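You operate a simulated robot arm through the tools that you are given. There is no shell and no other tool. Be economical: measure what you need, move in short steps, check, and stop when the job is done.

Carry out the task below with a simulated two-armed robot. There is one attempt and no reset: what you move stays moved.

TASK
Put the beige block on the front of the bin table away on the top of the wide bench. Then open the top drawer, put the grey box on the front of the bin table away in the inside of the top drawer and shut the drawer again. Then fetch the blue pad from the front of the bin table and set it in the blue tray. Then take the yellow cone and put it on the left end of the conveyor top. Then take the white brush and leave it on the shelf behind the belt. Then take the tall blue cone and leave it in the brown carton. Then turn the hold knob to 2 sec. Then put the blue tub on the card tray. Then take the green round brush on the right middle tier of the conveyor and put it away on the top of the grey bench. Then put the tin labelled "last wax" from the front of the bin table on the bay six. Then open the bench drawer, take the black lace from the inside of the bench drawer and leave it in the black tray, then shut the drawer. Do these in the order given. Set down upright: blue pad, yellow cone.

Only the result counts: the job must be done as asked and must still hold three seconds after the hand-in. Knocking over, shifting, dropping, spilling or breaking anything else fails it.

THE ROBOT
Two 7-joint arms with fingered hands on one trunk, on a base that drives. Base frame: it is fixed to the floor where the robot stands at the start and does not move with it; the origin is under the middle of the robot, x ahead of it, y to its left, z up; the surface under the hand at the start is at about z = 800. Readings come in mm, degrees, newtons and seconds.
The left shoulder is at the start at [70, 145, 1087], the right one opposite. With the tool pointing down near the work surface each hand reaches from about 420 to 800 mm from the robot's upright axis, wherever it stands, measured 20 degrees to its own side. Places, roughly: bay six (19x33 cm) [760, 2500, 900]; beige block (7x5x4 cm) [500, -100, 800]; bench drawer [2300, 100, 700]; black lace [2250, 250, 750]; black tray (34x24x5 cm) [400, -1100, 800]; blue pad (6x8x8 cm) [600, -600, 800]; blue tray [2250, 250, 750]; blue tub (9x8x5 cm) [2000, 2000, 900]; brown carton [7250, 3250, 750]; card tray (35x25x3 cm) [4300, 1400, 900]; green round brush (4x4x7 cm) [700, 1500, 600]; green tin, white tin [500, 500, 750]; grey box [500, -500, 750]; hold knob [2300, 2300, 900]; inside of the top drawer [3600, 8800, 700]; left end of the conveyor top [800, 6300, 900]; shelf behind the belt (208x24 cm) [1020, 4720, 900]; tall blue cone (8x8x15 cm) [2600, 2700, 900]; top drawer [3600, 8800, 700]; top of the grey bench [2100, -800, 900]; top of the wide bench [4500, 2500, 800]; white brush (3x8x4 cm) [2600, 3900, 800]; yellow cone (7x7x12 cm) [600, 5100, 600]. Payload 3.5 kg a hand.
The tool frame of a hand sits at the grasp point between the pads (the TCP): z along the fingers, y along the line on which they close. The tips reach 25 mm beyond it. Largest opening 88 mm; the body of the gripper starts 29 mm behind the TCP. The gripper is a hand of 4 fingers: y runs from the thumb to the fingers, the wrist lies at [-13, -97, -162] in the tool frame, and closing takes about 1.5 s.
Orientation is that of the tool frame in the base frame, as a unit quaternion [w, x, y, z]. With the fingers straight down and the wrist toward the robot, the tool's x, y and z point along [0, 1, 0], [1, 0, 0] and [0, 0, -1] of the base frame.

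THE INTERFACE
- The arms move only by the tool nudge_tool. It takes "left_steps", "right_steps" or both (then of equal length, played together; a hand with none holds still); each is a list that holds one entry, the list of rows, each a list of 7 numbers: the turn, a rotation vector about the base's x, y, z in degrees, then the shift along the base's x, y, z in mm, then the opening in per cent of the stroke, from 0 (shut) to 100 (fully open). In form: [[[wx, wy, wz, x, y, z, gripper], ...]]. A call has 1 to 20 rows; each row shifts and turns the commanded pose from where the row before left it. Each row takes 0.2 s and may step no farther than 50 mm and 8.6 degrees from the row before; otherwise, or with a gripper value out of range, the whole call is refused. Where a pose cannot be reached the arm comes as near as it can. A force on the tool above 40 N (or 10 N above the force at the start of the call, whichever is more), or a blocked arm, ends the call early, and 0.2 s more pass. Each finger travels about 45 mm/s and halts on what it meets, pressing with about 21 N; the grip force reading is that of the motor and also rises with nothing between the fingers. The clock runs only during rows and for 0.2 s after the last one: add rows that do not move to give the fingers time. The reply holds the time, the measured pose of the TCP, the force on the tool along the base axes, the opening and the grip force, in the units named above and with some noise, with the torque about the TCP (base axes, N m) and any sound that the robot's microphone picked up.
- Cameras (640 x 400 px; columns grow to the right, rows downward): "scene" is now at [118.1, -18.3, 1386.2]; the picture's right is [-0.30, -0.96, 0.00], its down [-0.67, 0.21, -0.71] and it looks along [0.68, -0.21, -0.71] (base axes); focal length 238 px, centre (320, 200). "left" rides on the left gripper at [-64, -83, -98] in its tool frame; the picture's right is [-0.62, -0.37, 0.69], its down [0.71, -0.63, 0.30] and it looks along [0.32, 0.68, 0.65] (tool axes); focal length 265 px, centre (320, 200). "right" rides on the right gripper at [64, -83, -98] in its tool frame; the picture's right is [-0.62, 0.37, -0.69], its down [-0.71, -0.63, 0.30] and it looks along [-0.32, 0.68, 0.65] (tool axes); focal length 265 px, centre (320, 200). There is no depth. A picture from a camera that has moved, and an enlarged one, comes with that camera's place and axes in the base frame and with its lens. The place of the scene camera against the robot may be out by one fixed shift of up to 18 mm in any direction.
- get_image(camera): a new picture of that camera. It takes no simulated time.
- slide_trunk(by): slides the trunk up (or, below 0, down) by that many mm; the arms and the scene camera ride with it, the base frame stays. It gives what a move gives, with no picture.
- drive_base(legs): drives the robot by 1 to 6 legs, each [ahead, left, turn to the left] in mm, mm and degrees, along the robot's own axes; the way and the turn of a leg run together, so that a leg with both is an arc; at most 1500 mm and 180 degrees a leg. The arms and the cameras ride along, it lands a little off, and it stops where it bumps. It gives what a move gives.
- set_grasp(shape, hand): the hand has 4 fingers and takes this shape, open, in about a second: jaw (thumb against the fingers, like two jaws); tri (thumb and two fingers); tip (a fingertip pinch); poke (one finger out to press); point (the index stretched); flat (the hand flat); cup (the hand cupped); fist (a fist). The gripper value then closes the fingers along that shape, each until it touches; the sizes above hold for jaw. It gives what a move gives, with no picture.
- turn_head(pan, tilt): turns the head with the scene camera to pan (to the left, within 86 degrees either way) and tilt (down, from -29 to 69), counted from straight ahead of the robot. It gives what a move gives.
- zoom(camera, box): a new picture of the part [left, top, right, bottom] of that camera's present view, enlarged. It takes no simulated time.
- finish_job(): hands the job in; it is judged then, once.

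Work in short steps. Places have to be worked out from the pictures, the camera data and where the tool is seen: move nearer, look again, correct. Check each grasp and each placing, and mend what went wrong. You have 577 turns and 370 pictures in all, those below and enlarged ones among them. Open the grippers and draw the arms clear of the work before you hand the job in, unless the task says otherwise; then end with one line.

The tools are called as name(argument=value, ...) on one line, values as JSON. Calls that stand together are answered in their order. nudge_tool: Moves the arms, as the interface text tells. Its arguments: {"type":"object","properties":{"left_steps":{"type":"array"},"right_steps":{"type":"array"}},"required":[]} The other tools are called the same way: slide_trunk (by) slides the trunk up or down; set_grasp (shape, hand) gives the hand a shape; drive_base (legs) drives the base; turn_head (pan, tilt) turns the head that bears the scene camera; get_image (camera) takes a picture; zoom (camera, box) takes an enlarged picture of a part of a camera's view; finish_job () hands the job in.

At the start:

```text
t: 0.0
left_eef_pos: [527.1, 118.9, 1130.2]
left_orientation: [-0.001, 0.707, 0.707, 0.001]
left_ft_force: [0.3, 0.6, 0.5]
left_moment: [-0.01, 0.01, -0.02]
left_grip_width: 87.8
left_gripper_force: 0.1
left_shape: jaw
right_eef_pos: [458.0, -322.5, 1130.1]
right_orientation: [0.0, 0.708, 0.706, 0.001]
right_ft_force: [-0.4, -0.3, 0.3]
right_moment: [-0.06, -0.01, -0.02]
right_grip_width: 87.5
right_gripper_force: 0.0
right_shape: jaw
trunk travel left (down, up): [-650.0, 190.0]
robot x, y, heading: [1.4, -2.1, -0.0]
head pan, tilt: [-17.2, 44.8]
```

scene: 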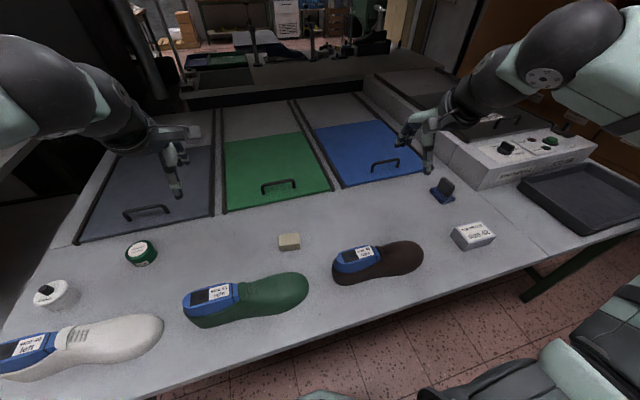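
right: 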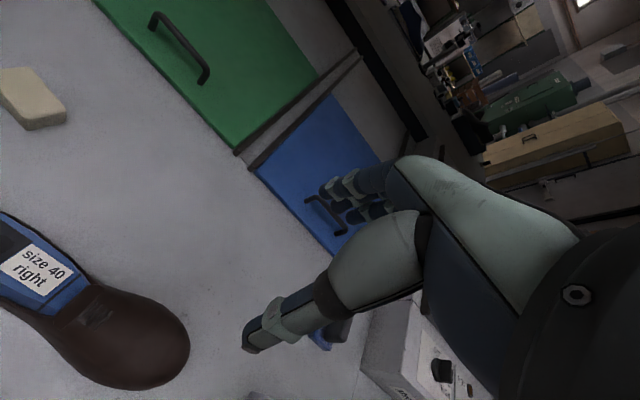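
left: 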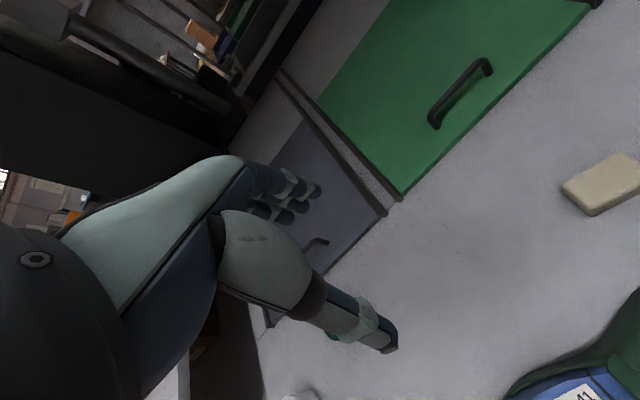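

I begin by looking round the hall to learn the layout before moving anything.

turn_head(pan=0, tilt=10)

get_image(camera="scene")

turn_head(pan=75, tilt=15)

get_image(camera="scene")

turn_head(pan=-75, tilt=15)

get_image(camera="scene")

```text
t: 1.0
left_eef_pos: [527.2, 119.0, 1130.0]
left_orientation: [0.0, 0.707, 0.707, 0.0]
left_ft_force: [0.9, -0.1, 0.0]
left_moment: [-0.03, 0.04, 0.0]
left_grip_width: 87.6
left_gripper_force: 0.1
left_shape: jaw
right_eef_pos: [458.8, -322.9, 1130.4]
right_orientation: [0.0, 0.708, 0.706, 0.0]
right_ft_force: [0.2, 0.5, -0.6]
right_moment: [0.03, 0.02, -0.04]
right_grip_width: 87.7
right_gripper_force: 0.1
right_shape: jaw
trunk travel left (down, up): [-650.0, 190.0]
robot x, y, heading: [-0.3, 0.8, 0.0]
head pan, tilt: [0.0, 10.0]
```

```text
366 pictures are left
camera scene: at [133.3, 5.6, 1440.9], right [0.0, -1.0, 0.0], down [-0.17, 0.0, -0.98], along [0.98, 0.0, -0.17], focal length 238 px, centre (320, 200)
```

scene: 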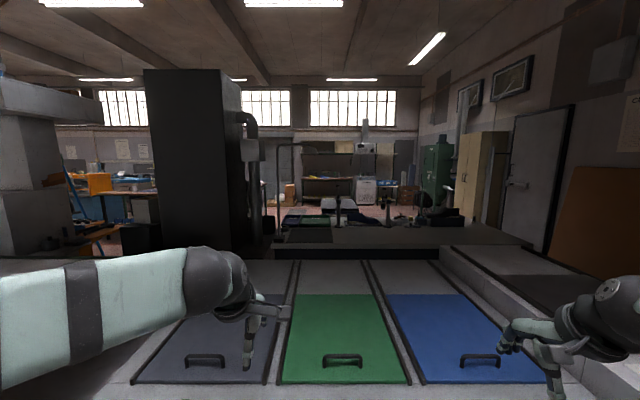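

```text
t: 2.5
left_eef_pos: [527.4, 119.2, 1130.6]
left_orientation: [0.0, 0.707, 0.707, 0.0]
left_ft_force: [-0.3, 0.8, 0.2]
left_moment: [0.0, -0.04, 0.02]
left_grip_width: 87.5
left_gripper_force: 0.1
left_shape: jaw
right_eef_pos: [458.1, -322.0, 1129.8]
right_orientation: [0.001, 0.708, 0.707, 0.0]
right_ft_force: [-0.1, -0.2, -0.7]
right_moment: [-0.02, 0.03, 0.05]
right_grip_width: 87.4
right_gripper_force: 0.1
right_shape: jaw
trunk travel left (down, up): [-650.0, 190.0]
robot x, y, heading: [-0.3, -1.2, 0.3]
head pan, tilt: [75.0, 15.0]
```

```text
365 pictures are left
camera scene: at [64.6, 95.9, 1432.8], right [0.97, -0.26, 0.0], down [-0.07, -0.25, -0.97], along [0.25, 0.93, -0.26], focal length 238 px, centre (320, 200)
```

scene: 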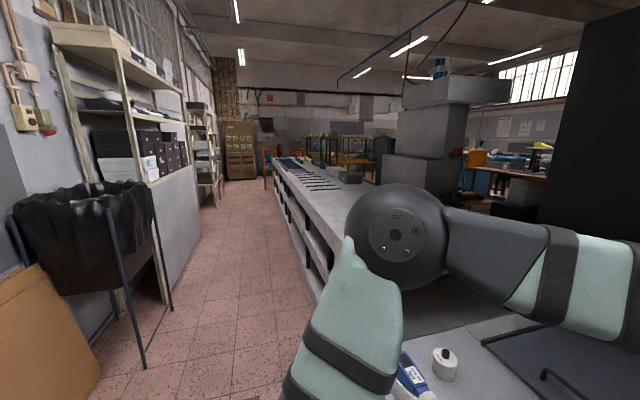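

```text
t: 4.8
left_eef_pos: [527.5, 119.0, 1130.0]
left_orientation: [0.001, 0.708, 0.707, 0.0]
left_ft_force: [-0.2, -0.5, 0.1]
left_moment: [0.0, -0.02, -0.01]
left_grip_width: 87.9
left_gripper_force: 0.1
left_shape: jaw
right_eef_pos: [458.6, -321.7, 1129.7]
right_orientation: [0.001, 0.708, 0.706, 0.0]
right_ft_force: [0.5, 0.5, 0.0]
right_moment: [-0.01, 0.02, 0.0]
right_grip_width: 87.7
right_gripper_force: 0.1
right_shape: jaw
trunk travel left (down, up): [-650.0, 190.0]
robot x, y, heading: [-0.1, -1.1, -0.1]
head pan, tilt: [-75.0, 15.0]
```

```text
364 pictures are left
camera scene: at [64.6, -84.5, 1432.8], right [-0.97, -0.26, 0.0], down [-0.07, 0.25, -0.97], along [0.25, -0.93, -0.26], focal length 238 px, centre (320, 200)
```

scene: 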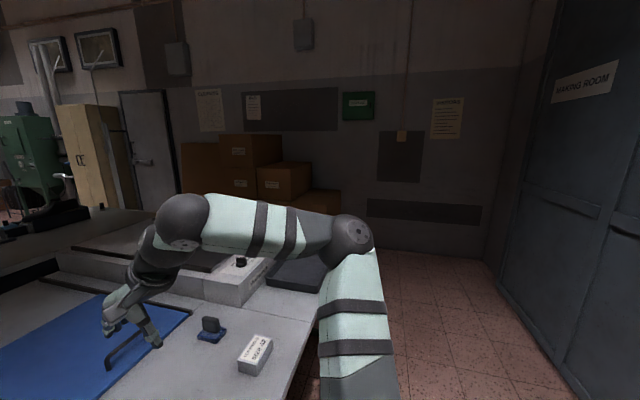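

The layout: I stand in an aisle, with the bin table ahead and the conveyor running left. Now I'll look closely at the items on the bin table.

turn_head(pan=-25, tilt=55)

get_image(camera="scene")

zoom(camera="scene", box=[200, 100, 520, 300])

```text
t: 6.0
left_eef_pos: [527.3, 118.8, 1130.1]
left_orientation: [0.0, 0.706, 0.708, 0.0]
left_ft_force: [-0.4, 0.2, -0.5]
left_moment: [-0.01, 0.02, 0.02]
left_grip_width: 87.6
left_gripper_force: 0.2
left_shape: jaw
right_eef_pos: [459.1, -322.8, 1129.0]
right_orientation: [0.0, 0.708, 0.706, 0.0]
right_ft_force: [0.3, 0.4, -0.1]
right_moment: [0.01, -0.01, -0.02]
right_grip_width: 87.5
right_gripper_force: 0.1
right_shape: jaw
trunk travel left (down, up): [-650.0, 190.0]
robot x, y, heading: [0.9, 2.5, -0.1]
head pan, tilt: [-25.0, 55.0]
```

```text
363 pictures are left
camera scene: at [105.7, -24.9, 1372.6], right [-0.42, -0.91, 0.0], down [-0.74, 0.35, -0.57], along [0.52, -0.24, -0.82], focal length 238 px, centre (320, 200)
```

scene: 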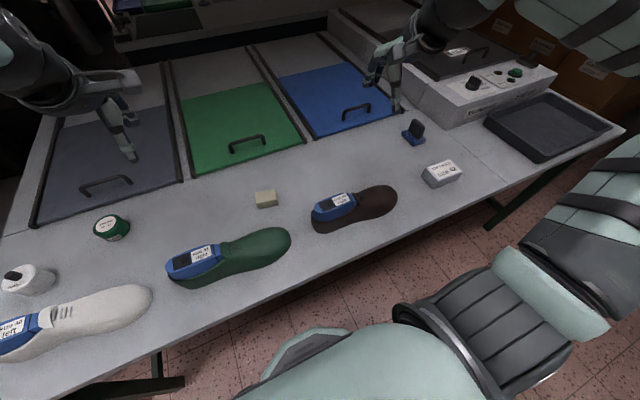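

```text
2.00 times, centred on (360, 200) of scene
camera zoom: at [105.7, -24.9, 1372.6], right [-0.42, -0.91, 0.0], down [-0.74, 0.35, -0.57], along [0.52, -0.24, -0.82], focal length 475 px, centre (240, 200)
```

zoom: 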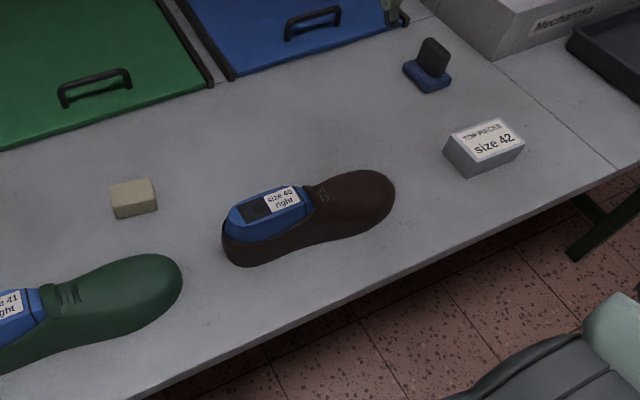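

The beige block is near [533,-52] with its long side along y, and the grey box is near [384,-583]. I move the left hand above the block and check with its camera.

nudge_tool(left_steps=[[[0, 0, -3, 1.5, -43, 0, 100], [0, 0, -3, 1.5, -43, 0, 100], [0, 0, -3, 1.5, -43, 0, 100], [0, 0, 0, 1.5, -42, 0, 100], [0, 0, 0, 0, 0, -45, 100], [0, 0, 0, 0, 0, -45, 100], [0, 0, 0, 0, 0, -45, 100], [0, 0, 0, 0, 0, -45, 100], [0, 0, 0, 0, 0, -40, 100]]])

get_image(camera="left")

zoom(camera="scene", box=[160, 100, 400, 250])

```text
t: 8.0
left_eef_pos: [533.1, -54.3, 909.2]
left_orientation: [0.001, 0.76, 0.65, 0.0]
left_ft_force: [0.4, -0.4, 0.4]
left_moment: [-0.03, 0.01, 0.03]
left_grip_width: 87.8
left_gripper_force: 0.1
left_shape: jaw
right_eef_pos: [459.8, -323.5, 1129.0]
right_orientation: [-0.001, 0.708, 0.706, 0.0]
right_ft_force: [0.1, 0.7, 0.2]
right_moment: [0.02, 0.01, 0.0]
right_grip_width: 87.6
right_gripper_force: 0.1
right_shape: jaw
trunk travel left (down, up): [-650.0, 190.0]
robot x, y, heading: [0.6, 4.0, 0.1]
head pan, tilt: [-25.0, 55.0]
```

```text
361 pictures are left
camera left: at [440.9, -105.2, 1008.9], right [-0.46, -0.55, -0.69], down [-0.51, 0.8, -0.3], along [0.73, 0.21, -0.65], focal length 265 px, centre (320, 200)
```

left: 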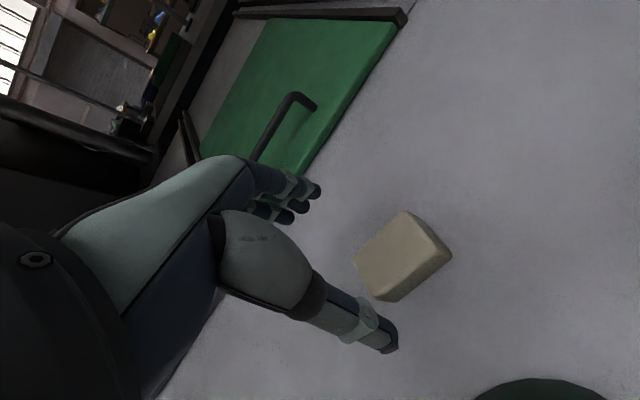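

```text
2.67 times, centred on (280, 175) of scene
camera zoom: at [106.8, -25.4, 1372.5], right [-0.42, -0.91, 0.0], down [-0.74, 0.35, -0.57], along [0.52, -0.24, -0.82], focal length 633 px, centre (427, 267)
```

zoom: 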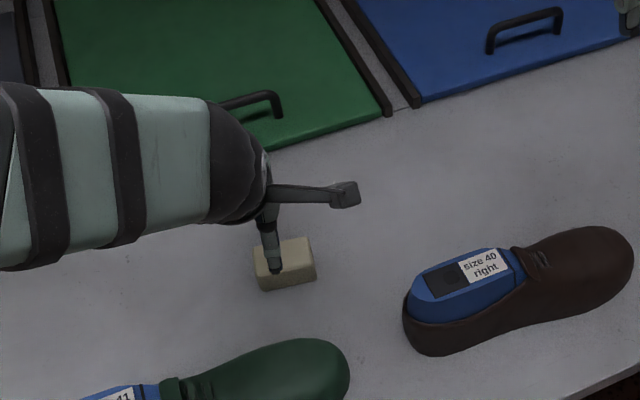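

The block is at about [530,-63]; I shift a little, lower over it and close.

nudge_tool(left_steps=[[[0, 0, 1.5, -3, -8, -35, 100], [0, 0, 0, 0, 0, -22, 100], [0, 0, 0, 0, 0, -20, 100], [0, 0, 0, 0, 0, 0, 0], [0, 0, 0, 0, 0, 0, 0], [0, 0, 0, 0, 0, 0, 0], [0, 0, 0, 0, 0, 0, 0], [0, 0, 0, 0, 0, 0, 0], [0, 0, 0, 0, 0, 0, 0], [0, 0, 0, 0, 0, 40, 0], [0, 0, 0, 0, 0, 40, 0]]])

get_image(camera="left")

```text
t: 10.4
left_eef_pos: [530.9, -56.5, 909.0]
left_orientation: [-0.002, 0.748, 0.664, -0.007]
left_ft_force: [-0.1, -0.6, -1.3]
left_moment: [-0.02, -0.01, 0.01]
left_grip_width: 36.6
left_gripper_force: 21.4
left_shape: jaw
right_eef_pos: [457.9, -321.5, 1130.3]
right_orientation: [0.001, 0.708, 0.707, 0.001]
right_ft_force: [-0.1, -0.4, 0.2]
right_moment: [0.0, 0.03, 0.0]
right_grip_width: 87.7
right_gripper_force: 0.0
right_shape: jaw
trunk travel left (down, up): [-650.0, 190.0]
robot x, y, heading: [-1.2, -2.7, -0.1]
head pan, tilt: [-25.0, 55.0]
```

```text
359 pictures are left
camera left: at [442.1, -109.5, 1009.6], right [-0.45, -0.58, -0.68], down [-0.55, 0.78, -0.3], along [0.71, 0.24, -0.66], focal length 265 px, centre (320, 200)
```

left: 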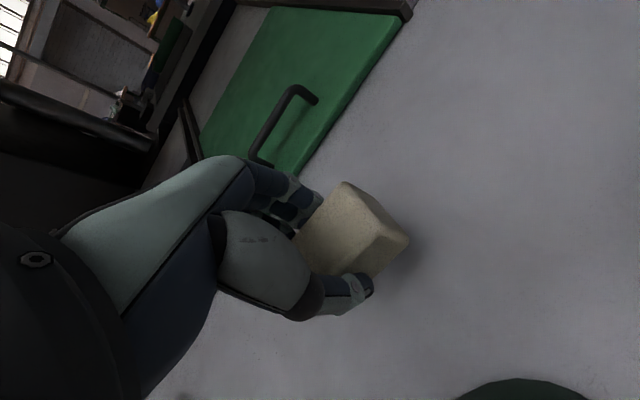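

The block is held. I raise it and drive right so the right hand can reach the grey box.

nudge_tool(left_steps=[[[0, 0, 0, 0, 30, 50, 0], [0, 0, 0, 0, 30, 50, 0], [0, 0, 0, 0, 30, 50, 0], [0, 0, 0, 0, 30, 50, 0]]])

drive_base(legs=[[-80, -330, 0]])

get_image(camera="scene")

get_image(camera="right")

```text
refused: row 1 steps farther than a row can; nothing moved
```

```text
t: 12.6
left_eef_pos: [451.5, -391.9, 914.6]
left_orientation: [0.004, 0.751, 0.661, -0.006]
left_ft_force: [-0.7, 0.0, -1.3]
left_moment: [0.02, 0.0, 0.03]
left_grip_width: 36.4
left_gripper_force: 20.4
left_shape: jaw
right_eef_pos: [374.5, -656.2, 1129.9]
right_orientation: [0.0, 0.71, 0.704, 0.0]
right_ft_force: [-0.5, 0.1, 0.7]
right_moment: [0.01, -0.02, 0.0]
right_grip_width: 87.4
right_gripper_force: 0.1
right_shape: jaw
trunk travel left (down, up): [-650.0, 190.0]
robot x, y, heading: [-85.0, -336.8, -0.5]
head pan, tilt: [-25.0, 55.0]
```

```text
358 pictures are left
camera scene: at [24.1, -355.8, 1372.6], right [-0.43, -0.9, 0.0], down [-0.74, 0.35, -0.57], along [0.52, -0.25, -0.82], focal length 238 px, centre (320, 200)
```

scene: 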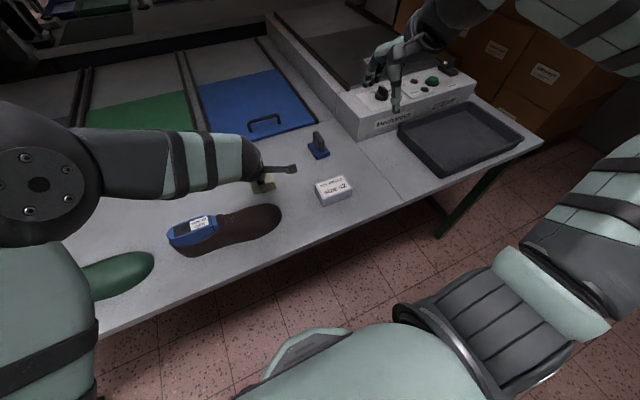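

```text
357 pictures are left
camera right: at [291.6, -591.4, 1229.1], right [0.36, -0.62, 0.69], down [-0.64, -0.71, -0.3], along [0.68, -0.33, -0.65], focal length 265 px, centre (320, 200)
```

right: 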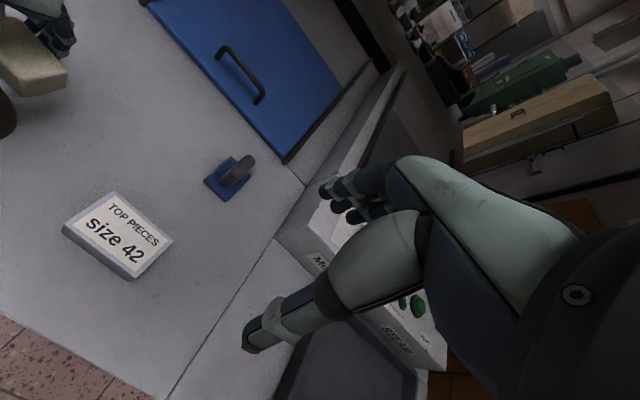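

Both hands are clear. I lift the left hand with the block and bring the right hand above the grey box, near [394,-578].

nudge_tool(left_steps=[[[0, 0, 0, 0, 0, 45, 0], [0, 0, 0, 0, 0, 45, 0], [0, 0, 0, 0, 0, 45, 0], [0, 0, 0, 0, 0, 45, 0], [0, 0, 0, 0, 30, 0, 0], [0, 0, 0, 0, 40, 0, 0], [0, 0, 0, 0, 40, 0, 0]]], right_steps=[[[0, 0, 5, 10, 39, 0, 100], [0, 0, 0, 10, 39, 0, 100], [0, 0, 0, 0, 0, -45, 100], [0, 0, 0, 0, 0, -45, 100], [0, 0, 0, 0, 0, -45, 100], [0, 0, 0, 0, 0, -45, 100], [0, 0, 0, 0, 0, -35, 100]]])

get_image(camera="right")

```text
t: 14.2
left_eef_pos: [451.8, -280.9, 1094.2]
left_orientation: [0.004, 0.751, 0.66, -0.006]
left_ft_force: [-0.1, 0.8, -0.8]
left_moment: [0.02, 0.01, 0.01]
left_grip_width: 36.5
left_gripper_force: 21.4
left_shape: jaw
right_eef_pos: [395.5, -576.2, 915.0]
right_orientation: [0.001, 0.679, 0.734, -0.001]
right_ft_force: [-0.3, 0.2, 0.7]
right_moment: [-0.01, 0.0, 0.0]
right_grip_width: 88.0
right_gripper_force: 0.1
right_shape: jaw
trunk travel left (down, up): [-650.0, 190.0]
robot x, y, heading: [-81.3, -329.8, -0.5]
head pan, tilt: [-25.0, 55.0]
```

```text
356 pictures are left
camera right: at [306.9, -519.1, 1014.2], right [0.42, -0.59, 0.69], down [-0.57, -0.76, -0.3], along [0.71, -0.27, -0.65], focal length 265 px, centre (320, 200)
```

right: 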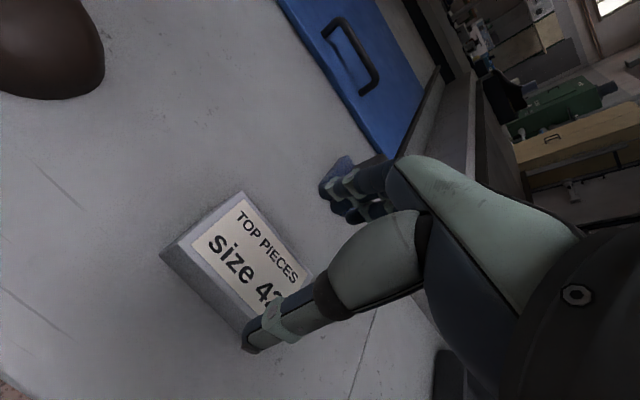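

The box sits inside the open fingers' span. I lower, close and lift.

nudge_tool(right_steps=[[[0, 0, 0, 2, -2, -35, 100], [0, 0, 0, 0, 0, -25, 100], [0, 0, 0, 0, 0, -23, 100], [0, 0, 0, 0, 0, 0, 0], [0, 0, 0, 0, 0, 0, 0], [0, 0, 0, 0, 0, 0, 0], [0, 0, 0, 0, 0, 0, 0], [0, 0, 0, 0, 0, 0, 0], [0, 0, 0, 0, 0, 0, 0], [0, 0, 0, 0, 0, 40, 0], [0, 0, 0, 0, 0, 40, 0]]])

get_image(camera="right")

```text
t: 16.6
left_eef_pos: [449.4, -282.1, 1093.8]
left_orientation: [0.004, 0.751, 0.661, -0.005]
left_ft_force: [-0.6, -0.1, -1.2]
left_moment: [-0.02, 0.02, -0.02]
left_grip_width: 36.4
left_gripper_force: 21.1
left_shape: jaw
right_eef_pos: [394.8, -582.3, 910.7]
right_orientation: [0.0, 0.679, 0.734, 0.001]
right_ft_force: [0.3, 0.6, -2.2]
right_moment: [-0.03, 0.01, -0.01]
right_grip_width: 61.3
right_gripper_force: 21.2
right_shape: jaw
trunk travel left (down, up): [-650.0, 190.0]
robot x, y, heading: [-81.6, -332.2, -0.6]
head pan, tilt: [-25.0, 55.0]
```

```text
355 pictures are left
camera right: at [305.9, -523.9, 1010.1], right [0.42, -0.59, 0.69], down [-0.57, -0.76, -0.3], along [0.71, -0.27, -0.65], focal length 265 px, centre (320, 200)
```

right: 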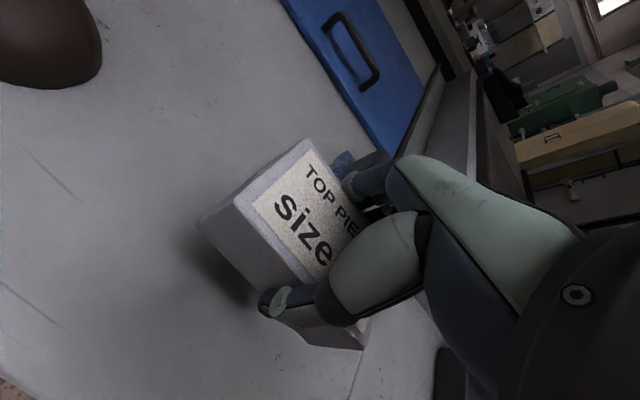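

Both are held. I raise the right hand, drive back and to the right, and look at the way round the right end of the table.

nudge_tool(right_steps=[[[0, 0, 0, 0, 0, 45, 0], [0, 0, 0, 0, 0, 45, 0], [0, 0, 0, 0, 0, 45, 0], [0, 0, 0, 0, 0, 45, 0], [0, 0, 0, -20, 30, 10, 0], [0, 0, 0, -20, 30, 0, 0]]], left_steps=[[[0, 0, 0, 0, 0, 0, 0], [0, 0, 0, 0, 0, 0, 0], [0, 0, 0, 0, 0, 0, 0], [0, 0, 0, -20, 0, 0, 0], [0, 0, 0, -20, 0, 0, 0], [0, 0, 0, -20, 0, 0, 0]]])

drive_base(legs=[[-250, 0, 0], [0, -700, 0]])

turn_head(pan=-45, tilt=25)

get_image(camera="scene")

```text
t: 18.0
left_eef_pos: [389.4, -282.0, 1095.3]
left_orientation: [0.004, 0.751, 0.66, -0.006]
left_ft_force: [0.2, 0.5, -1.3]
left_moment: [0.0, -0.01, -0.01]
left_grip_width: 36.3
left_gripper_force: 20.5
left_shape: jaw
right_eef_pos: [357.9, -521.1, 1103.9]
right_orientation: [0.0, 0.68, 0.734, -0.001]
right_ft_force: [-1.5, -1.3, -1.9]
right_moment: [-0.02, -0.01, 0.05]
right_grip_width: 61.3
right_gripper_force: 21.4
right_shape: jaw
trunk travel left (down, up): [-650.0, 190.0]
robot x, y, heading: [-83.0, -330.5, -0.6]
head pan, tilt: [-25.0, 55.0]
```

```text
t: 23.3
left_eef_pos: [134.7, -966.0, 1095.7]
left_orientation: [0.004, 0.749, 0.662, -0.006]
left_ft_force: [-0.9, 0.4, -0.5]
left_moment: [-0.02, -0.02, -0.03]
left_grip_width: 36.4
left_gripper_force: 20.9
left_shape: jaw
right_eef_pos: [101.8, -1202.9, 1102.4]
right_orientation: [0.0, 0.677, 0.736, 0.0]
right_ft_force: [1.1, -1.1, -2.2]
right_moment: [-0.02, -0.02, 0.01]
right_grip_width: 61.2
right_gripper_force: 21.3
right_shape: jaw
trunk travel left (down, up): [-650.0, 190.0]
robot x, y, heading: [-339.6, -1017.1, -0.4]
head pan, tilt: [-25.0, 55.0]
```

```text
t: 24.2
left_eef_pos: [135.4, -964.6, 1096.0]
left_orientation: [0.003, 0.749, 0.662, -0.006]
left_ft_force: [-0.8, -0.2, -0.7]
left_moment: [-0.04, -0.06, 0.02]
left_grip_width: 36.4
left_gripper_force: 20.5
left_shape: jaw
right_eef_pos: [102.5, -1203.9, 1102.2]
right_orientation: [-0.001, 0.677, 0.736, -0.001]
right_ft_force: [0.3, -0.5, -1.7]
right_moment: [-0.03, -0.01, -0.01]
right_grip_width: 61.4
right_gripper_force: 21.2
right_shape: jaw
trunk travel left (down, up): [-650.0, 190.0]
robot x, y, heading: [-337.9, -1018.8, -0.4]
head pan, tilt: [-45.0, 25.0]
```

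```text
354 pictures are left
camera scene: at [-233.4, -1075.7, 1416.5], right [-0.71, -0.7, 0.0], down [-0.3, 0.3, -0.91], along [0.64, -0.64, -0.42], focal length 238 px, centre (320, 200)
```

scene: 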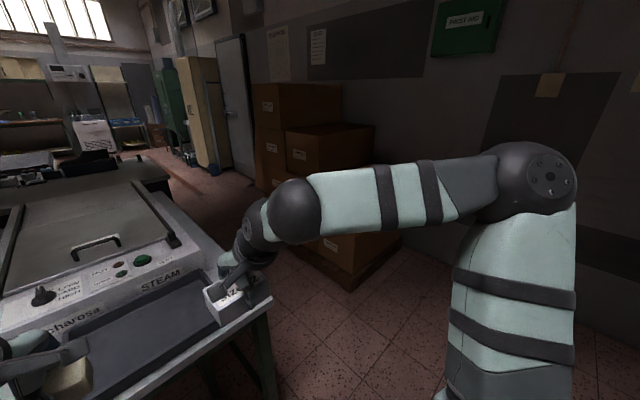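

The gap between the table corner (y≈-1370) and the box stack (y≈-2250) is about 880 mm wide. I line up at y=-1800 and look ahead.

drive_base(legs=[[0, -790, 0.4]])

turn_head(pan=0, tilt=25)

get_image(camera="scene")

```text
t: 28.4
left_eef_pos: [125.7, -1751.5, 1095.1]
left_orientation: [0.004, 0.754, 0.657, -0.006]
left_ft_force: [0.1, -0.4, -1.0]
left_moment: [0.02, 0.0, -0.03]
left_grip_width: 36.2
left_gripper_force: 20.1
left_shape: jaw
right_eef_pos: [90.6, -1989.4, 1101.5]
right_orientation: [0.0, 0.682, 0.731, 0.001]
right_ft_force: [0.8, 0.3, -0.9]
right_moment: [-0.04, 0.02, 0.02]
right_grip_width: 61.3
right_gripper_force: 21.3
right_shape: jaw
trunk travel left (down, up): [-650.0, 190.0]
robot x, y, heading: [-343.3, -1796.4, -1.1]
head pan, tilt: [-45.0, 25.0]
```

```text
t: 29.5
left_eef_pos: [124.7, -1751.6, 1094.7]
left_orientation: [0.003, 0.754, 0.657, -0.006]
left_ft_force: [0.4, -1.1, -0.9]
left_moment: [-0.03, -0.01, 0.01]
left_grip_width: 36.6
left_gripper_force: 21.2
left_shape: jaw
right_eef_pos: [90.3, -1989.3, 1101.9]
right_orientation: [0.0, 0.682, 0.731, -0.001]
right_ft_force: [-0.2, -0.3, -1.0]
right_moment: [0.0, 0.0, 0.0]
right_grip_width: 61.3
right_gripper_force: 21.3
right_shape: jaw
trunk travel left (down, up): [-650.0, 190.0]
robot x, y, heading: [-346.9, -1798.1, -1.0]
head pan, tilt: [0.0, 25.0]
```

```text
353 pictures are left
camera scene: at [-215.4, -1792.9, 1416.5], right [-0.02, -1.0, 0.0], down [-0.42, 0.01, -0.91], along [0.91, -0.02, -0.42], focal length 238 px, centre (320, 200)
```

scene: 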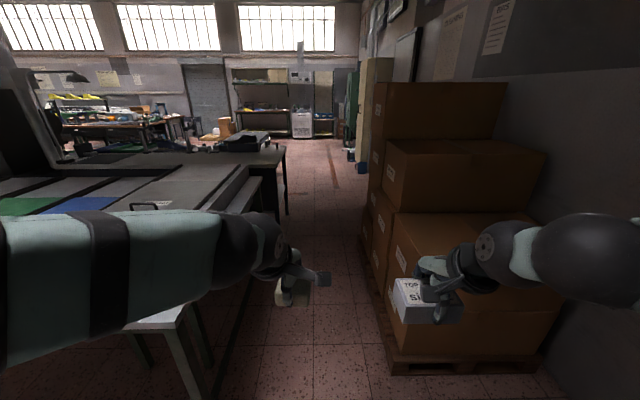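

The lane is clear. I extend the arms forward to tuck the elbows, shift slightly left and drive forward through the lane.

nudge_tool(right_steps=[[[0, 0, 0, 45, 10, 0, 0], [0, 0, 0, 45, 10, 0, 0], [0, 0, 0, 45, 10, 0, 0], [0, 0, 0, 45, 10, 0, 0]]], left_steps=[[[0, 0, 0, 40, 0, 0, 0], [0, 0, 0, 40, 0, 0, 0], [0, 0, 0, 40, 0, 0, 0], [0, 0, 0, 40, 0, 0, 0]]])

drive_base(legs=[[0, 55, 1], [1000, 0, 0]])

get_image(camera="scene")

```text
t: 30.5
left_eef_pos: [290.2, -1749.7, 1090.9]
left_orientation: [0.002, 0.754, 0.656, -0.007]
left_ft_force: [0.0, -0.1, -1.5]
left_moment: [0.01, -0.02, 0.02]
left_grip_width: 36.5
left_gripper_force: 21.6
left_shape: jaw
right_eef_pos: [276.0, -1951.4, 1100.7]
right_orientation: [-0.002, 0.682, 0.731, -0.003]
right_ft_force: [0.8, 0.7, -2.3]
right_moment: [0.01, 0.02, 0.0]
right_grip_width: 61.2
right_gripper_force: 20.9
right_shape: jaw
trunk travel left (down, up): [-650.0, 190.0]
robot x, y, heading: [-347.2, -1797.0, -1.2]
head pan, tilt: [0.0, 25.0]
```

```text
t: 36.3
left_eef_pos: [1297.1, -1659.4, 1094.9]
left_orientation: [0.003, 0.741, 0.671, -0.005]
left_ft_force: [0.3, -0.3, -0.6]
left_moment: [-0.01, 0.0, -0.03]
left_grip_width: 36.3
left_gripper_force: 20.6
left_shape: jaw
right_eef_pos: [1288.7, -1863.2, 1104.5]
right_orientation: [0.0, 0.668, 0.745, 0.0]
right_ft_force: [0.3, 1.1, -2.1]
right_moment: [-0.01, -0.01, -0.02]
right_grip_width: 61.3
right_gripper_force: 20.7
right_shape: jaw
trunk travel left (down, up): [-650.0, 190.0]
robot x, y, heading: [666.0, -1733.2, 1.3]
head pan, tilt: [0.0, 25.0]
```

```text
352 pictures are left
camera scene: at [797.0, -1722.3, 1416.6], right [0.02, -1.0, 0.0], down [-0.42, -0.01, -0.91], along [0.91, 0.02, -0.42], focal length 238 px, centre (320, 200)
```

scene: 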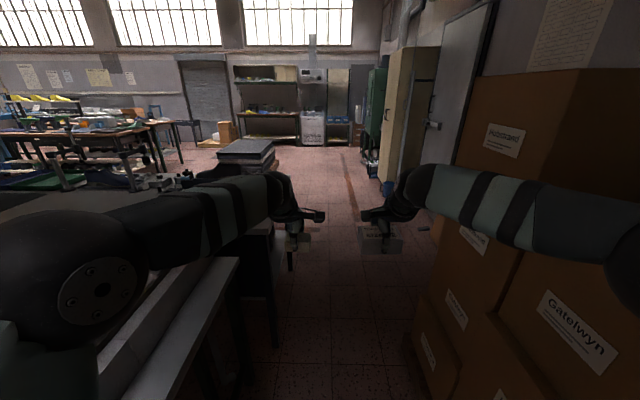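

The lane continues. I drive on past the grey bench and look left.

drive_base(legs=[[1300, -20, -1.3], [1100, 0, 0]])

turn_head(pan=45, tilt=20)

get_image(camera="scene")

turn_head(pan=86, tilt=20)

get_image(camera="scene")

```text
t: 48.0
left_eef_pos: [3687.7, -1672.6, 1094.4]
left_orientation: [0.004, 0.748, 0.664, -0.005]
left_ft_force: [0.0, 0.0, -0.4]
left_moment: [-0.01, -0.01, 0.02]
left_grip_width: 36.5
left_gripper_force: 20.6
left_shape: jaw
right_eef_pos: [3676.1, -1873.9, 1104.1]
right_orientation: [0.0, 0.675, 0.738, 0.0]
right_ft_force: [-0.8, -0.2, -1.7]
right_moment: [-0.01, -0.01, -0.01]
right_grip_width: 61.3
right_gripper_force: 21.2
right_shape: jaw
trunk travel left (down, up): [-650.0, 190.0]
robot x, y, heading: [3056.0, -1730.2, 0.1]
head pan, tilt: [0.0, 25.0]
```

```text
t: 49.1
left_eef_pos: [3687.4, -1672.0, 1095.1]
left_orientation: [0.003, 0.747, 0.665, -0.005]
left_ft_force: [0.8, -0.1, -1.0]
left_moment: [0.0, -0.02, -0.02]
left_grip_width: 36.4
left_gripper_force: 21.9
left_shape: jaw
right_eef_pos: [3675.5, -1873.8, 1103.6]
right_orientation: [-0.001, 0.674, 0.738, 0.0]
right_ft_force: [-0.2, -0.2, -1.9]
right_moment: [-0.02, 0.0, -0.05]
right_grip_width: 61.2
right_gripper_force: 21.1
right_shape: jaw
trunk travel left (down, up): [-650.0, 190.0]
robot x, y, heading: [3057.2, -1730.4, -0.0]
head pan, tilt: [45.0, 20.0]
```

```text
351 pictures are left
camera scene: at [3160.8, -1658.6, 1424.6], right [0.71, -0.71, 0.0], down [-0.24, -0.24, -0.94], along [0.66, 0.67, -0.34], focal length 238 px, centre (320, 200)
```

scene: 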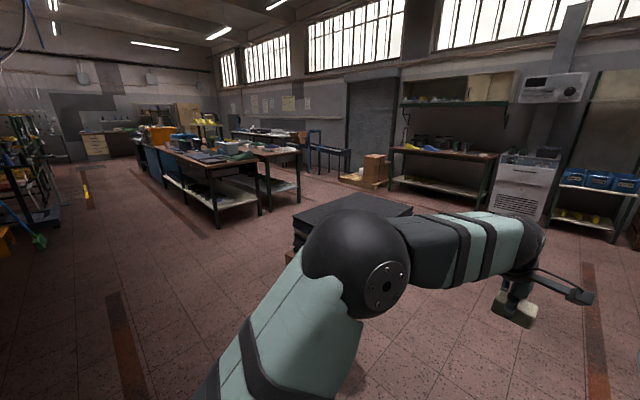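

```text
t: 50.2
left_eef_pos: [3686.3, -1671.8, 1094.7]
left_orientation: [0.004, 0.747, 0.665, -0.006]
left_ft_force: [-0.1, -0.1, -0.9]
left_moment: [0.02, 0.05, 0.01]
left_grip_width: 36.5
left_gripper_force: 21.5
left_shape: jaw
right_eef_pos: [3675.3, -1873.3, 1103.4]
right_orientation: [0.0, 0.674, 0.738, 0.001]
right_ft_force: [-0.2, -0.2, -1.8]
right_moment: [0.01, 0.0, -0.02]
right_grip_width: 61.3
right_gripper_force: 21.3
right_shape: jaw
trunk travel left (down, up): [-650.0, 190.0]
robot x, y, heading: [3051.5, -1730.3, 0.1]
head pan, tilt: [85.9, 20.0]
```

```text
350 pictures are left
camera scene: at [3101.6, -1631.7, 1424.7], right [1.0, -0.07, 0.0], down [-0.02, -0.34, -0.94], along [0.06, 0.94, -0.34], focal length 238 px, centre (320, 200)
```

scene: 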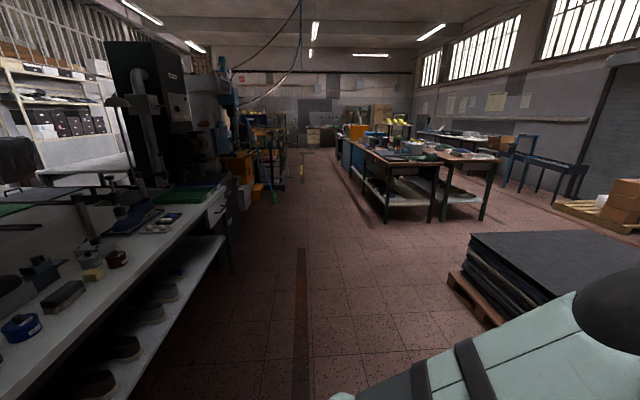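

I see the aisle at x≈3300 with the benches beyond at x≥4200. I turn left and drive up the aisle.

drive_base(legs=[[0, 0, 90], [1400, -250, 0], [1000, 0, 0]])

turn_head(pan=-35, tilt=20)

get_image(camera="scene")

turn_head(pan=60, tilt=20)

get_image(camera="scene")

```text
t: 66.1
left_eef_pos: [3255.8, 1340.4, 1094.2]
left_orientation: [0.006, 0.062, 0.998, -0.001]
left_ft_force: [-0.2, -0.3, -1.6]
left_moment: [0.0, 0.0, 0.02]
left_grip_width: 36.1
left_gripper_force: 21.4
left_shape: jaw
right_eef_pos: [3458.1, 1327.9, 1104.4]
right_orientation: [-0.001, -0.041, 0.999, -0.001]
right_ft_force: [0.8, -0.3, -2.1]
right_moment: [0.02, -0.01, 0.0]
right_grip_width: 61.1
right_gripper_force: 20.9
right_shape: jaw
trunk travel left (down, up): [-650.0, 190.0]
robot x, y, heading: [3310.6, 707.7, 89.7]
head pan, tilt: [85.9, 20.0]
```

```text
t: 68.1
left_eef_pos: [3255.0, 1342.3, 1094.6]
left_orientation: [0.006, 0.061, 0.998, -0.001]
left_ft_force: [0.2, 0.1, -0.8]
left_moment: [0.03, 0.0, -0.03]
left_grip_width: 36.0
left_gripper_force: 21.1
left_shape: jaw
right_eef_pos: [3457.9, 1328.4, 1103.5]
right_orientation: [0.0, -0.041, 0.999, 0.0]
right_ft_force: [-0.7, -0.1, -1.2]
right_moment: [0.02, 0.0, 0.02]
right_grip_width: 61.2
right_gripper_force: 21.2
right_shape: jaw
trunk travel left (down, up): [-650.0, 190.0]
robot x, y, heading: [3306.9, 704.0, 89.5]
head pan, tilt: [-35.0, 20.0]
```

```text
349 pictures are left
camera scene: at [3354.3, 840.8, 1424.6], right [0.82, -0.58, 0.0], down [-0.2, -0.28, -0.94], along [0.54, 0.77, -0.34], focal length 238 px, centre (320, 200)
```

scene: 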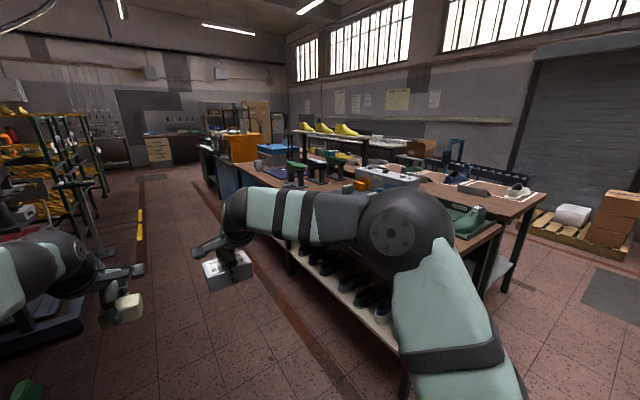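

```text
t: 69.8
left_eef_pos: [3256.2, 1342.2, 1095.4]
left_orientation: [0.006, 0.062, 0.998, -0.001]
left_ft_force: [1.1, 1.1, -1.1]
left_moment: [0.0, 0.02, 0.02]
left_grip_width: 35.8
left_gripper_force: 20.5
left_shape: jaw
right_eef_pos: [3457.8, 1327.7, 1103.6]
right_orientation: [0.0, -0.041, 0.999, 0.0]
right_ft_force: [-0.1, 0.3, -1.2]
right_moment: [0.01, -0.02, 0.01]
right_grip_width: 60.9
right_gripper_force: 20.5
right_shape: jaw
trunk travel left (down, up): [-650.0, 190.0]
robot x, y, heading: [3308.7, 707.1, 89.9]
head pan, tilt: [60.0, 20.0]
```

```text
348 pictures are left
camera scene: at [3220.2, 811.7, 1424.6], right [0.5, 0.86, 0.0], down [0.3, -0.17, -0.94], along [-0.81, 0.47, -0.34], focal length 238 px, centre (320, 200)
```

scene: 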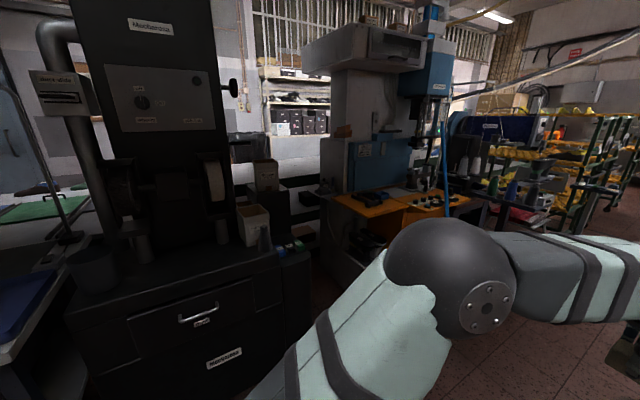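

The wide brown-topped bench is at x≥4100. I drive up to y≈2100 and turn to face it.

drive_base(legs=[[1400, 0, 0], [0, 0, -90]])

turn_head(pan=0, tilt=30)

get_image(camera="scene")

```text
t: 80.7
left_eef_pos: [3957.7, 2178.2, 1094.5]
left_orientation: [0.003, 0.753, 0.657, -0.005]
left_ft_force: [0.2, -0.1, -1.4]
left_moment: [0.03, 0.03, -0.02]
left_grip_width: 35.8
left_gripper_force: 20.9
left_shape: jaw
right_eef_pos: [3942.0, 1975.6, 1104.0]
right_orientation: [0.001, 0.682, 0.732, 0.0]
right_ft_force: [-0.3, -0.3, -1.7]
right_moment: [0.0, 0.0, -0.02]
right_grip_width: 60.8
right_gripper_force: 21.2
right_shape: jaw
trunk travel left (down, up): [-650.0, 190.0]
robot x, y, heading: [3321.5, 2129.3, -0.8]
head pan, tilt: [60.0, 20.0]
```

```text
t: 82.0
left_eef_pos: [3957.8, 2178.5, 1094.8]
left_orientation: [0.003, 0.754, 0.657, -0.005]
left_ft_force: [-0.1, 1.1, -1.1]
left_moment: [0.0, -0.03, 0.02]
left_grip_width: 35.7
left_gripper_force: 20.9
left_shape: jaw
right_eef_pos: [3942.5, 1976.5, 1104.4]
right_orientation: [0.0, 0.682, 0.731, 0.0]
right_ft_force: [0.2, -0.1, -1.5]
right_moment: [0.02, 0.01, 0.0]
right_grip_width: 60.7
right_gripper_force: 20.9
right_shape: jaw
trunk travel left (down, up): [-650.0, 190.0]
robot x, y, heading: [3321.0, 2132.8, -0.9]
head pan, tilt: [0.0, 30.0]
```

```text
347 pictures are left
camera scene: at [3454.6, 2134.4, 1408.6], right [-0.02, -1.0, 0.0], down [-0.5, 0.01, -0.87], along [0.87, -0.01, -0.5], focal length 238 px, centre (320, 200)
```

scene: 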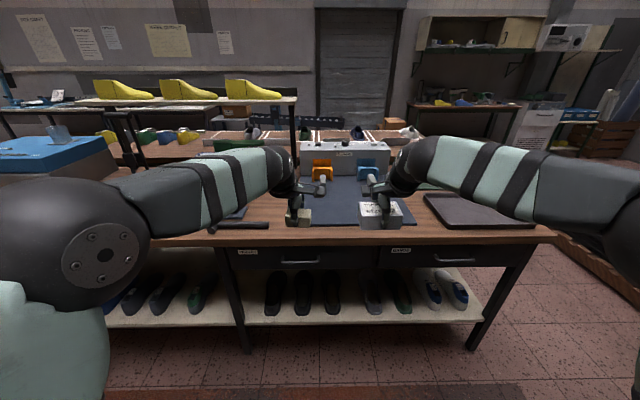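

I zoom in on the bench to identify its parts and a free spot.

zoom(camera="scene", box=[180, 120, 580, 370])

turn_head(pan=30, tilt=30)

get_image(camera="scene")

get_image(camera="left")

```text
1.60 times, centred on (380, 245) of scene
camera zoom: at [3454.6, 2134.4, 1408.6], right [-0.02, -1.0, 0.0], down [-0.5, 0.01, -0.87], along [0.87, -0.01, -0.5], focal length 380 px, centre (224, 128)
```

zoom: 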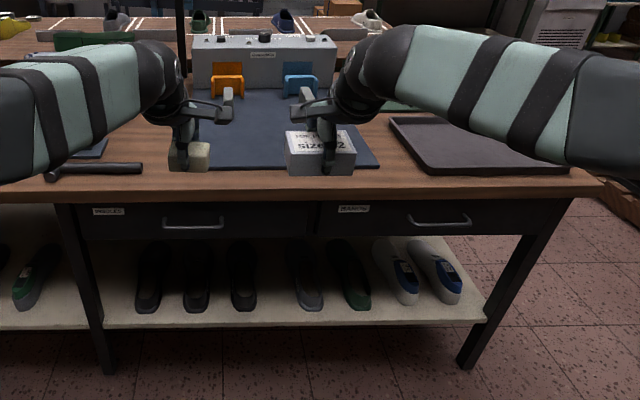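

```text
t: 83.0
left_eef_pos: [3958.0, 2177.8, 1094.5]
left_orientation: [0.003, 0.753, 0.658, -0.005]
left_ft_force: [0.3, 0.9, -0.8]
left_moment: [-0.03, 0.01, 0.01]
left_grip_width: 35.7
left_gripper_force: 20.9
left_shape: jaw
right_eef_pos: [3941.3, 1976.4, 1103.2]
right_orientation: [0.0, 0.682, 0.731, 0.0]
right_ft_force: [1.1, -0.5, -1.0]
right_moment: [0.0, 0.01, -0.02]
right_grip_width: 60.8
right_gripper_force: 20.6
right_shape: jaw
trunk travel left (down, up): [-650.0, 190.0]
robot x, y, heading: [3323.5, 2131.9, -1.0]
head pan, tilt: [30.0, 30.0]
```

```text
345 pictures are left
camera scene: at [3443.2, 2179.6, 1408.6], right [0.48, -0.87, 0.0], down [-0.44, -0.24, -0.87], along [0.76, 0.42, -0.5], focal length 238 px, centre (320, 200)
```

scene: 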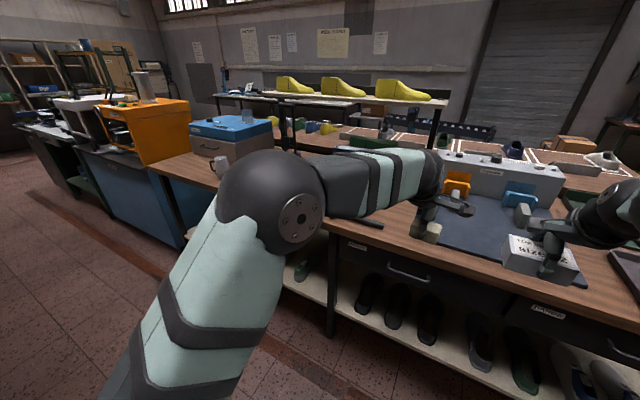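

```text
344 pictures are left
camera left: at [3866.5, 2126.3, 1194.4], right [-0.45, -0.57, -0.68], down [-0.53, 0.79, -0.31], along [0.72, 0.22, -0.66], focal length 265 px, centre (320, 200)
```

left: 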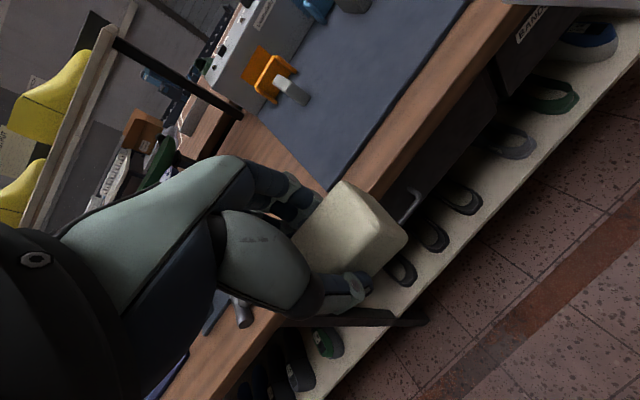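

This long wooden bench matches the wide bench, and there is bare wood left of the dark mat near [4200,2250]. I drive 250 mm nearer and look with the left hand.

drive_base(legs=[[250, 0, 0.9]])

turn_head(pan=15, tilt=45)

get_image(camera="scene")

get_image(camera="left")

```text
t: 84.8
left_eef_pos: [4208.7, 2185.0, 1096.3]
left_orientation: [0.004, 0.748, 0.664, -0.005]
left_ft_force: [0.3, -0.5, 0.1]
left_moment: [0.0, -0.01, 0.02]
left_grip_width: 35.7
left_gripper_force: 20.5
left_shape: jaw
right_eef_pos: [4195.1, 1983.3, 1104.7]
right_orientation: [0.0, 0.676, 0.737, 0.001]
right_ft_force: [-0.5, 0.7, -2.1]
right_moment: [0.0, 0.01, 0.01]
right_grip_width: 60.6
right_gripper_force: 21.0
right_shape: jaw
trunk travel left (down, up): [-650.0, 190.0]
robot x, y, heading: [3577.1, 2129.0, -0.1]
head pan, tilt: [30.0, 30.0]
```

```text
t: 85.6
left_eef_pos: [4209.1, 2185.9, 1094.7]
left_orientation: [0.003, 0.749, 0.663, -0.005]
left_ft_force: [0.4, 0.0, -1.2]
left_moment: [-0.02, -0.03, 0.01]
left_grip_width: 35.8
left_gripper_force: 21.4
left_shape: jaw
right_eef_pos: [4197.3, 1983.1, 1103.4]
right_orientation: [0.0, 0.676, 0.737, 0.0]
right_ft_force: [-0.3, -0.4, -2.1]
right_moment: [-0.01, 0.01, -0.04]
right_grip_width: 60.9
right_gripper_force: 20.5
right_shape: jaw
trunk travel left (down, up): [-650.0, 190.0]
robot x, y, heading: [3577.5, 2130.4, -0.2]
head pan, tilt: [15.0, 45.0]
```

```text
343 pictures are left
camera scene: at [3696.0, 2155.4, 1385.9], right [0.26, -0.97, 0.0], down [-0.68, -0.18, -0.71], along [0.68, 0.18, -0.71], focal length 238 px, centre (320, 200)
```

scene: 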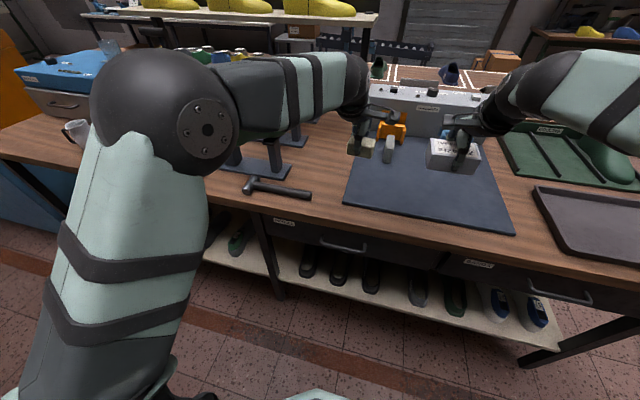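

```text
342 pictures are left
camera left: at [4119.6, 2132.6, 1194.2], right [-0.44, -0.58, -0.68], down [-0.54, 0.78, -0.31], along [0.72, 0.23, -0.66], focal length 265 px, centre (320, 200)
```

left: 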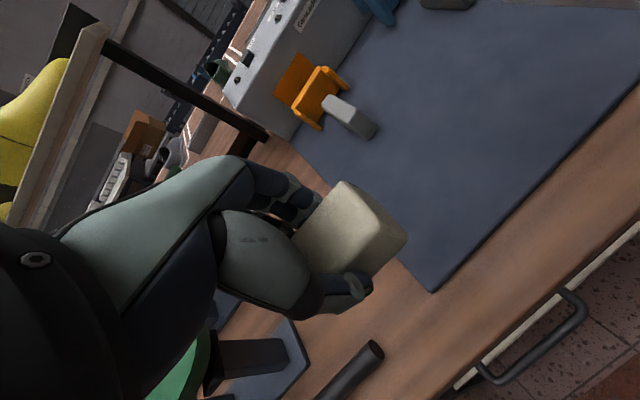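

The block's free spot is near [4285,2280], between mat and hammer; the top seems to be at z≈815. I move over it, partly lower, and check.

nudge_tool(left_steps=[[[0, 0, 0, 26, 32, 0, 0], [0, 0, 0, 25, 31, 0, 0], [0, 0, 0, 25, 31, 0, 0], [0, 0, 0, 0, 0, -45, 0], [0, 0, 0, 0, 0, -45, 0], [0, 0, 0, 0, 0, -45, 0], [0, 0, 0, 0, 0, -45, 0]]])

get_image(camera="left")

get_image(camera="scene")

```text
t: 87.2
left_eef_pos: [4287.2, 2280.0, 914.5]
left_orientation: [0.004, 0.749, 0.663, -0.006]
left_ft_force: [0.3, 0.0, -0.3]
left_moment: [0.01, -0.02, 0.02]
left_grip_width: 35.5
left_gripper_force: 21.2
left_shape: jaw
right_eef_pos: [4198.0, 1983.1, 1102.8]
right_orientation: [-0.001, 0.677, 0.736, -0.001]
right_ft_force: [0.1, -0.1, -1.3]
right_moment: [0.01, 0.04, 0.01]
right_grip_width: 60.9
right_gripper_force: 21.3
right_shape: jaw
trunk travel left (down, up): [-650.0, 190.0]
robot x, y, heading: [3574.3, 2129.6, 0.0]
head pan, tilt: [15.0, 45.0]
```

```text
341 pictures are left
camera left: at [4196.2, 2226.5, 1013.8], right [-0.44, -0.58, -0.68], down [-0.54, 0.78, -0.31], along [0.72, 0.23, -0.66], focal length 265 px, centre (320, 200)
```

left: 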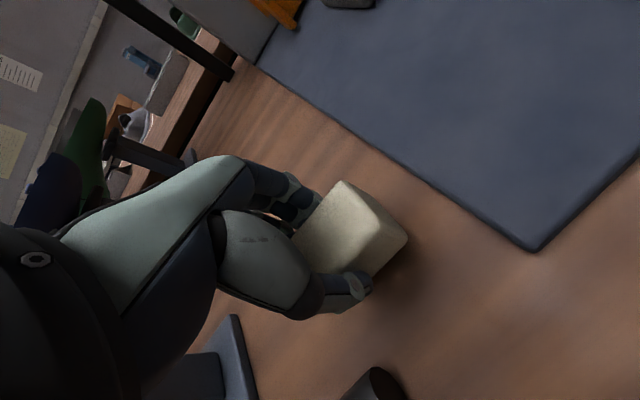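

```text
340 pictures are left
camera scene: at [3696.7, 2155.5, 1385.9], right [0.26, -0.97, 0.0], down [-0.68, -0.18, -0.71], along [0.68, 0.18, -0.71], focal length 238 px, centre (320, 200)
```

scene: 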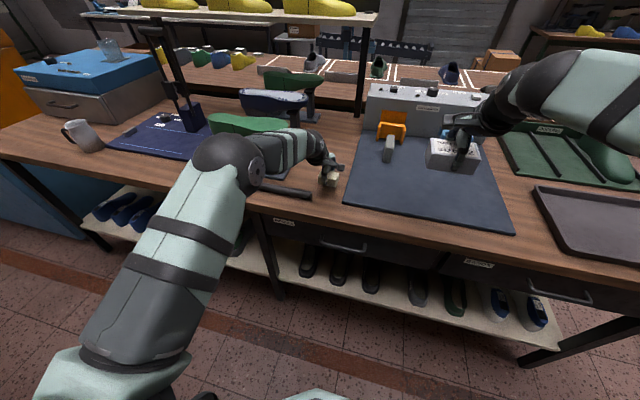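

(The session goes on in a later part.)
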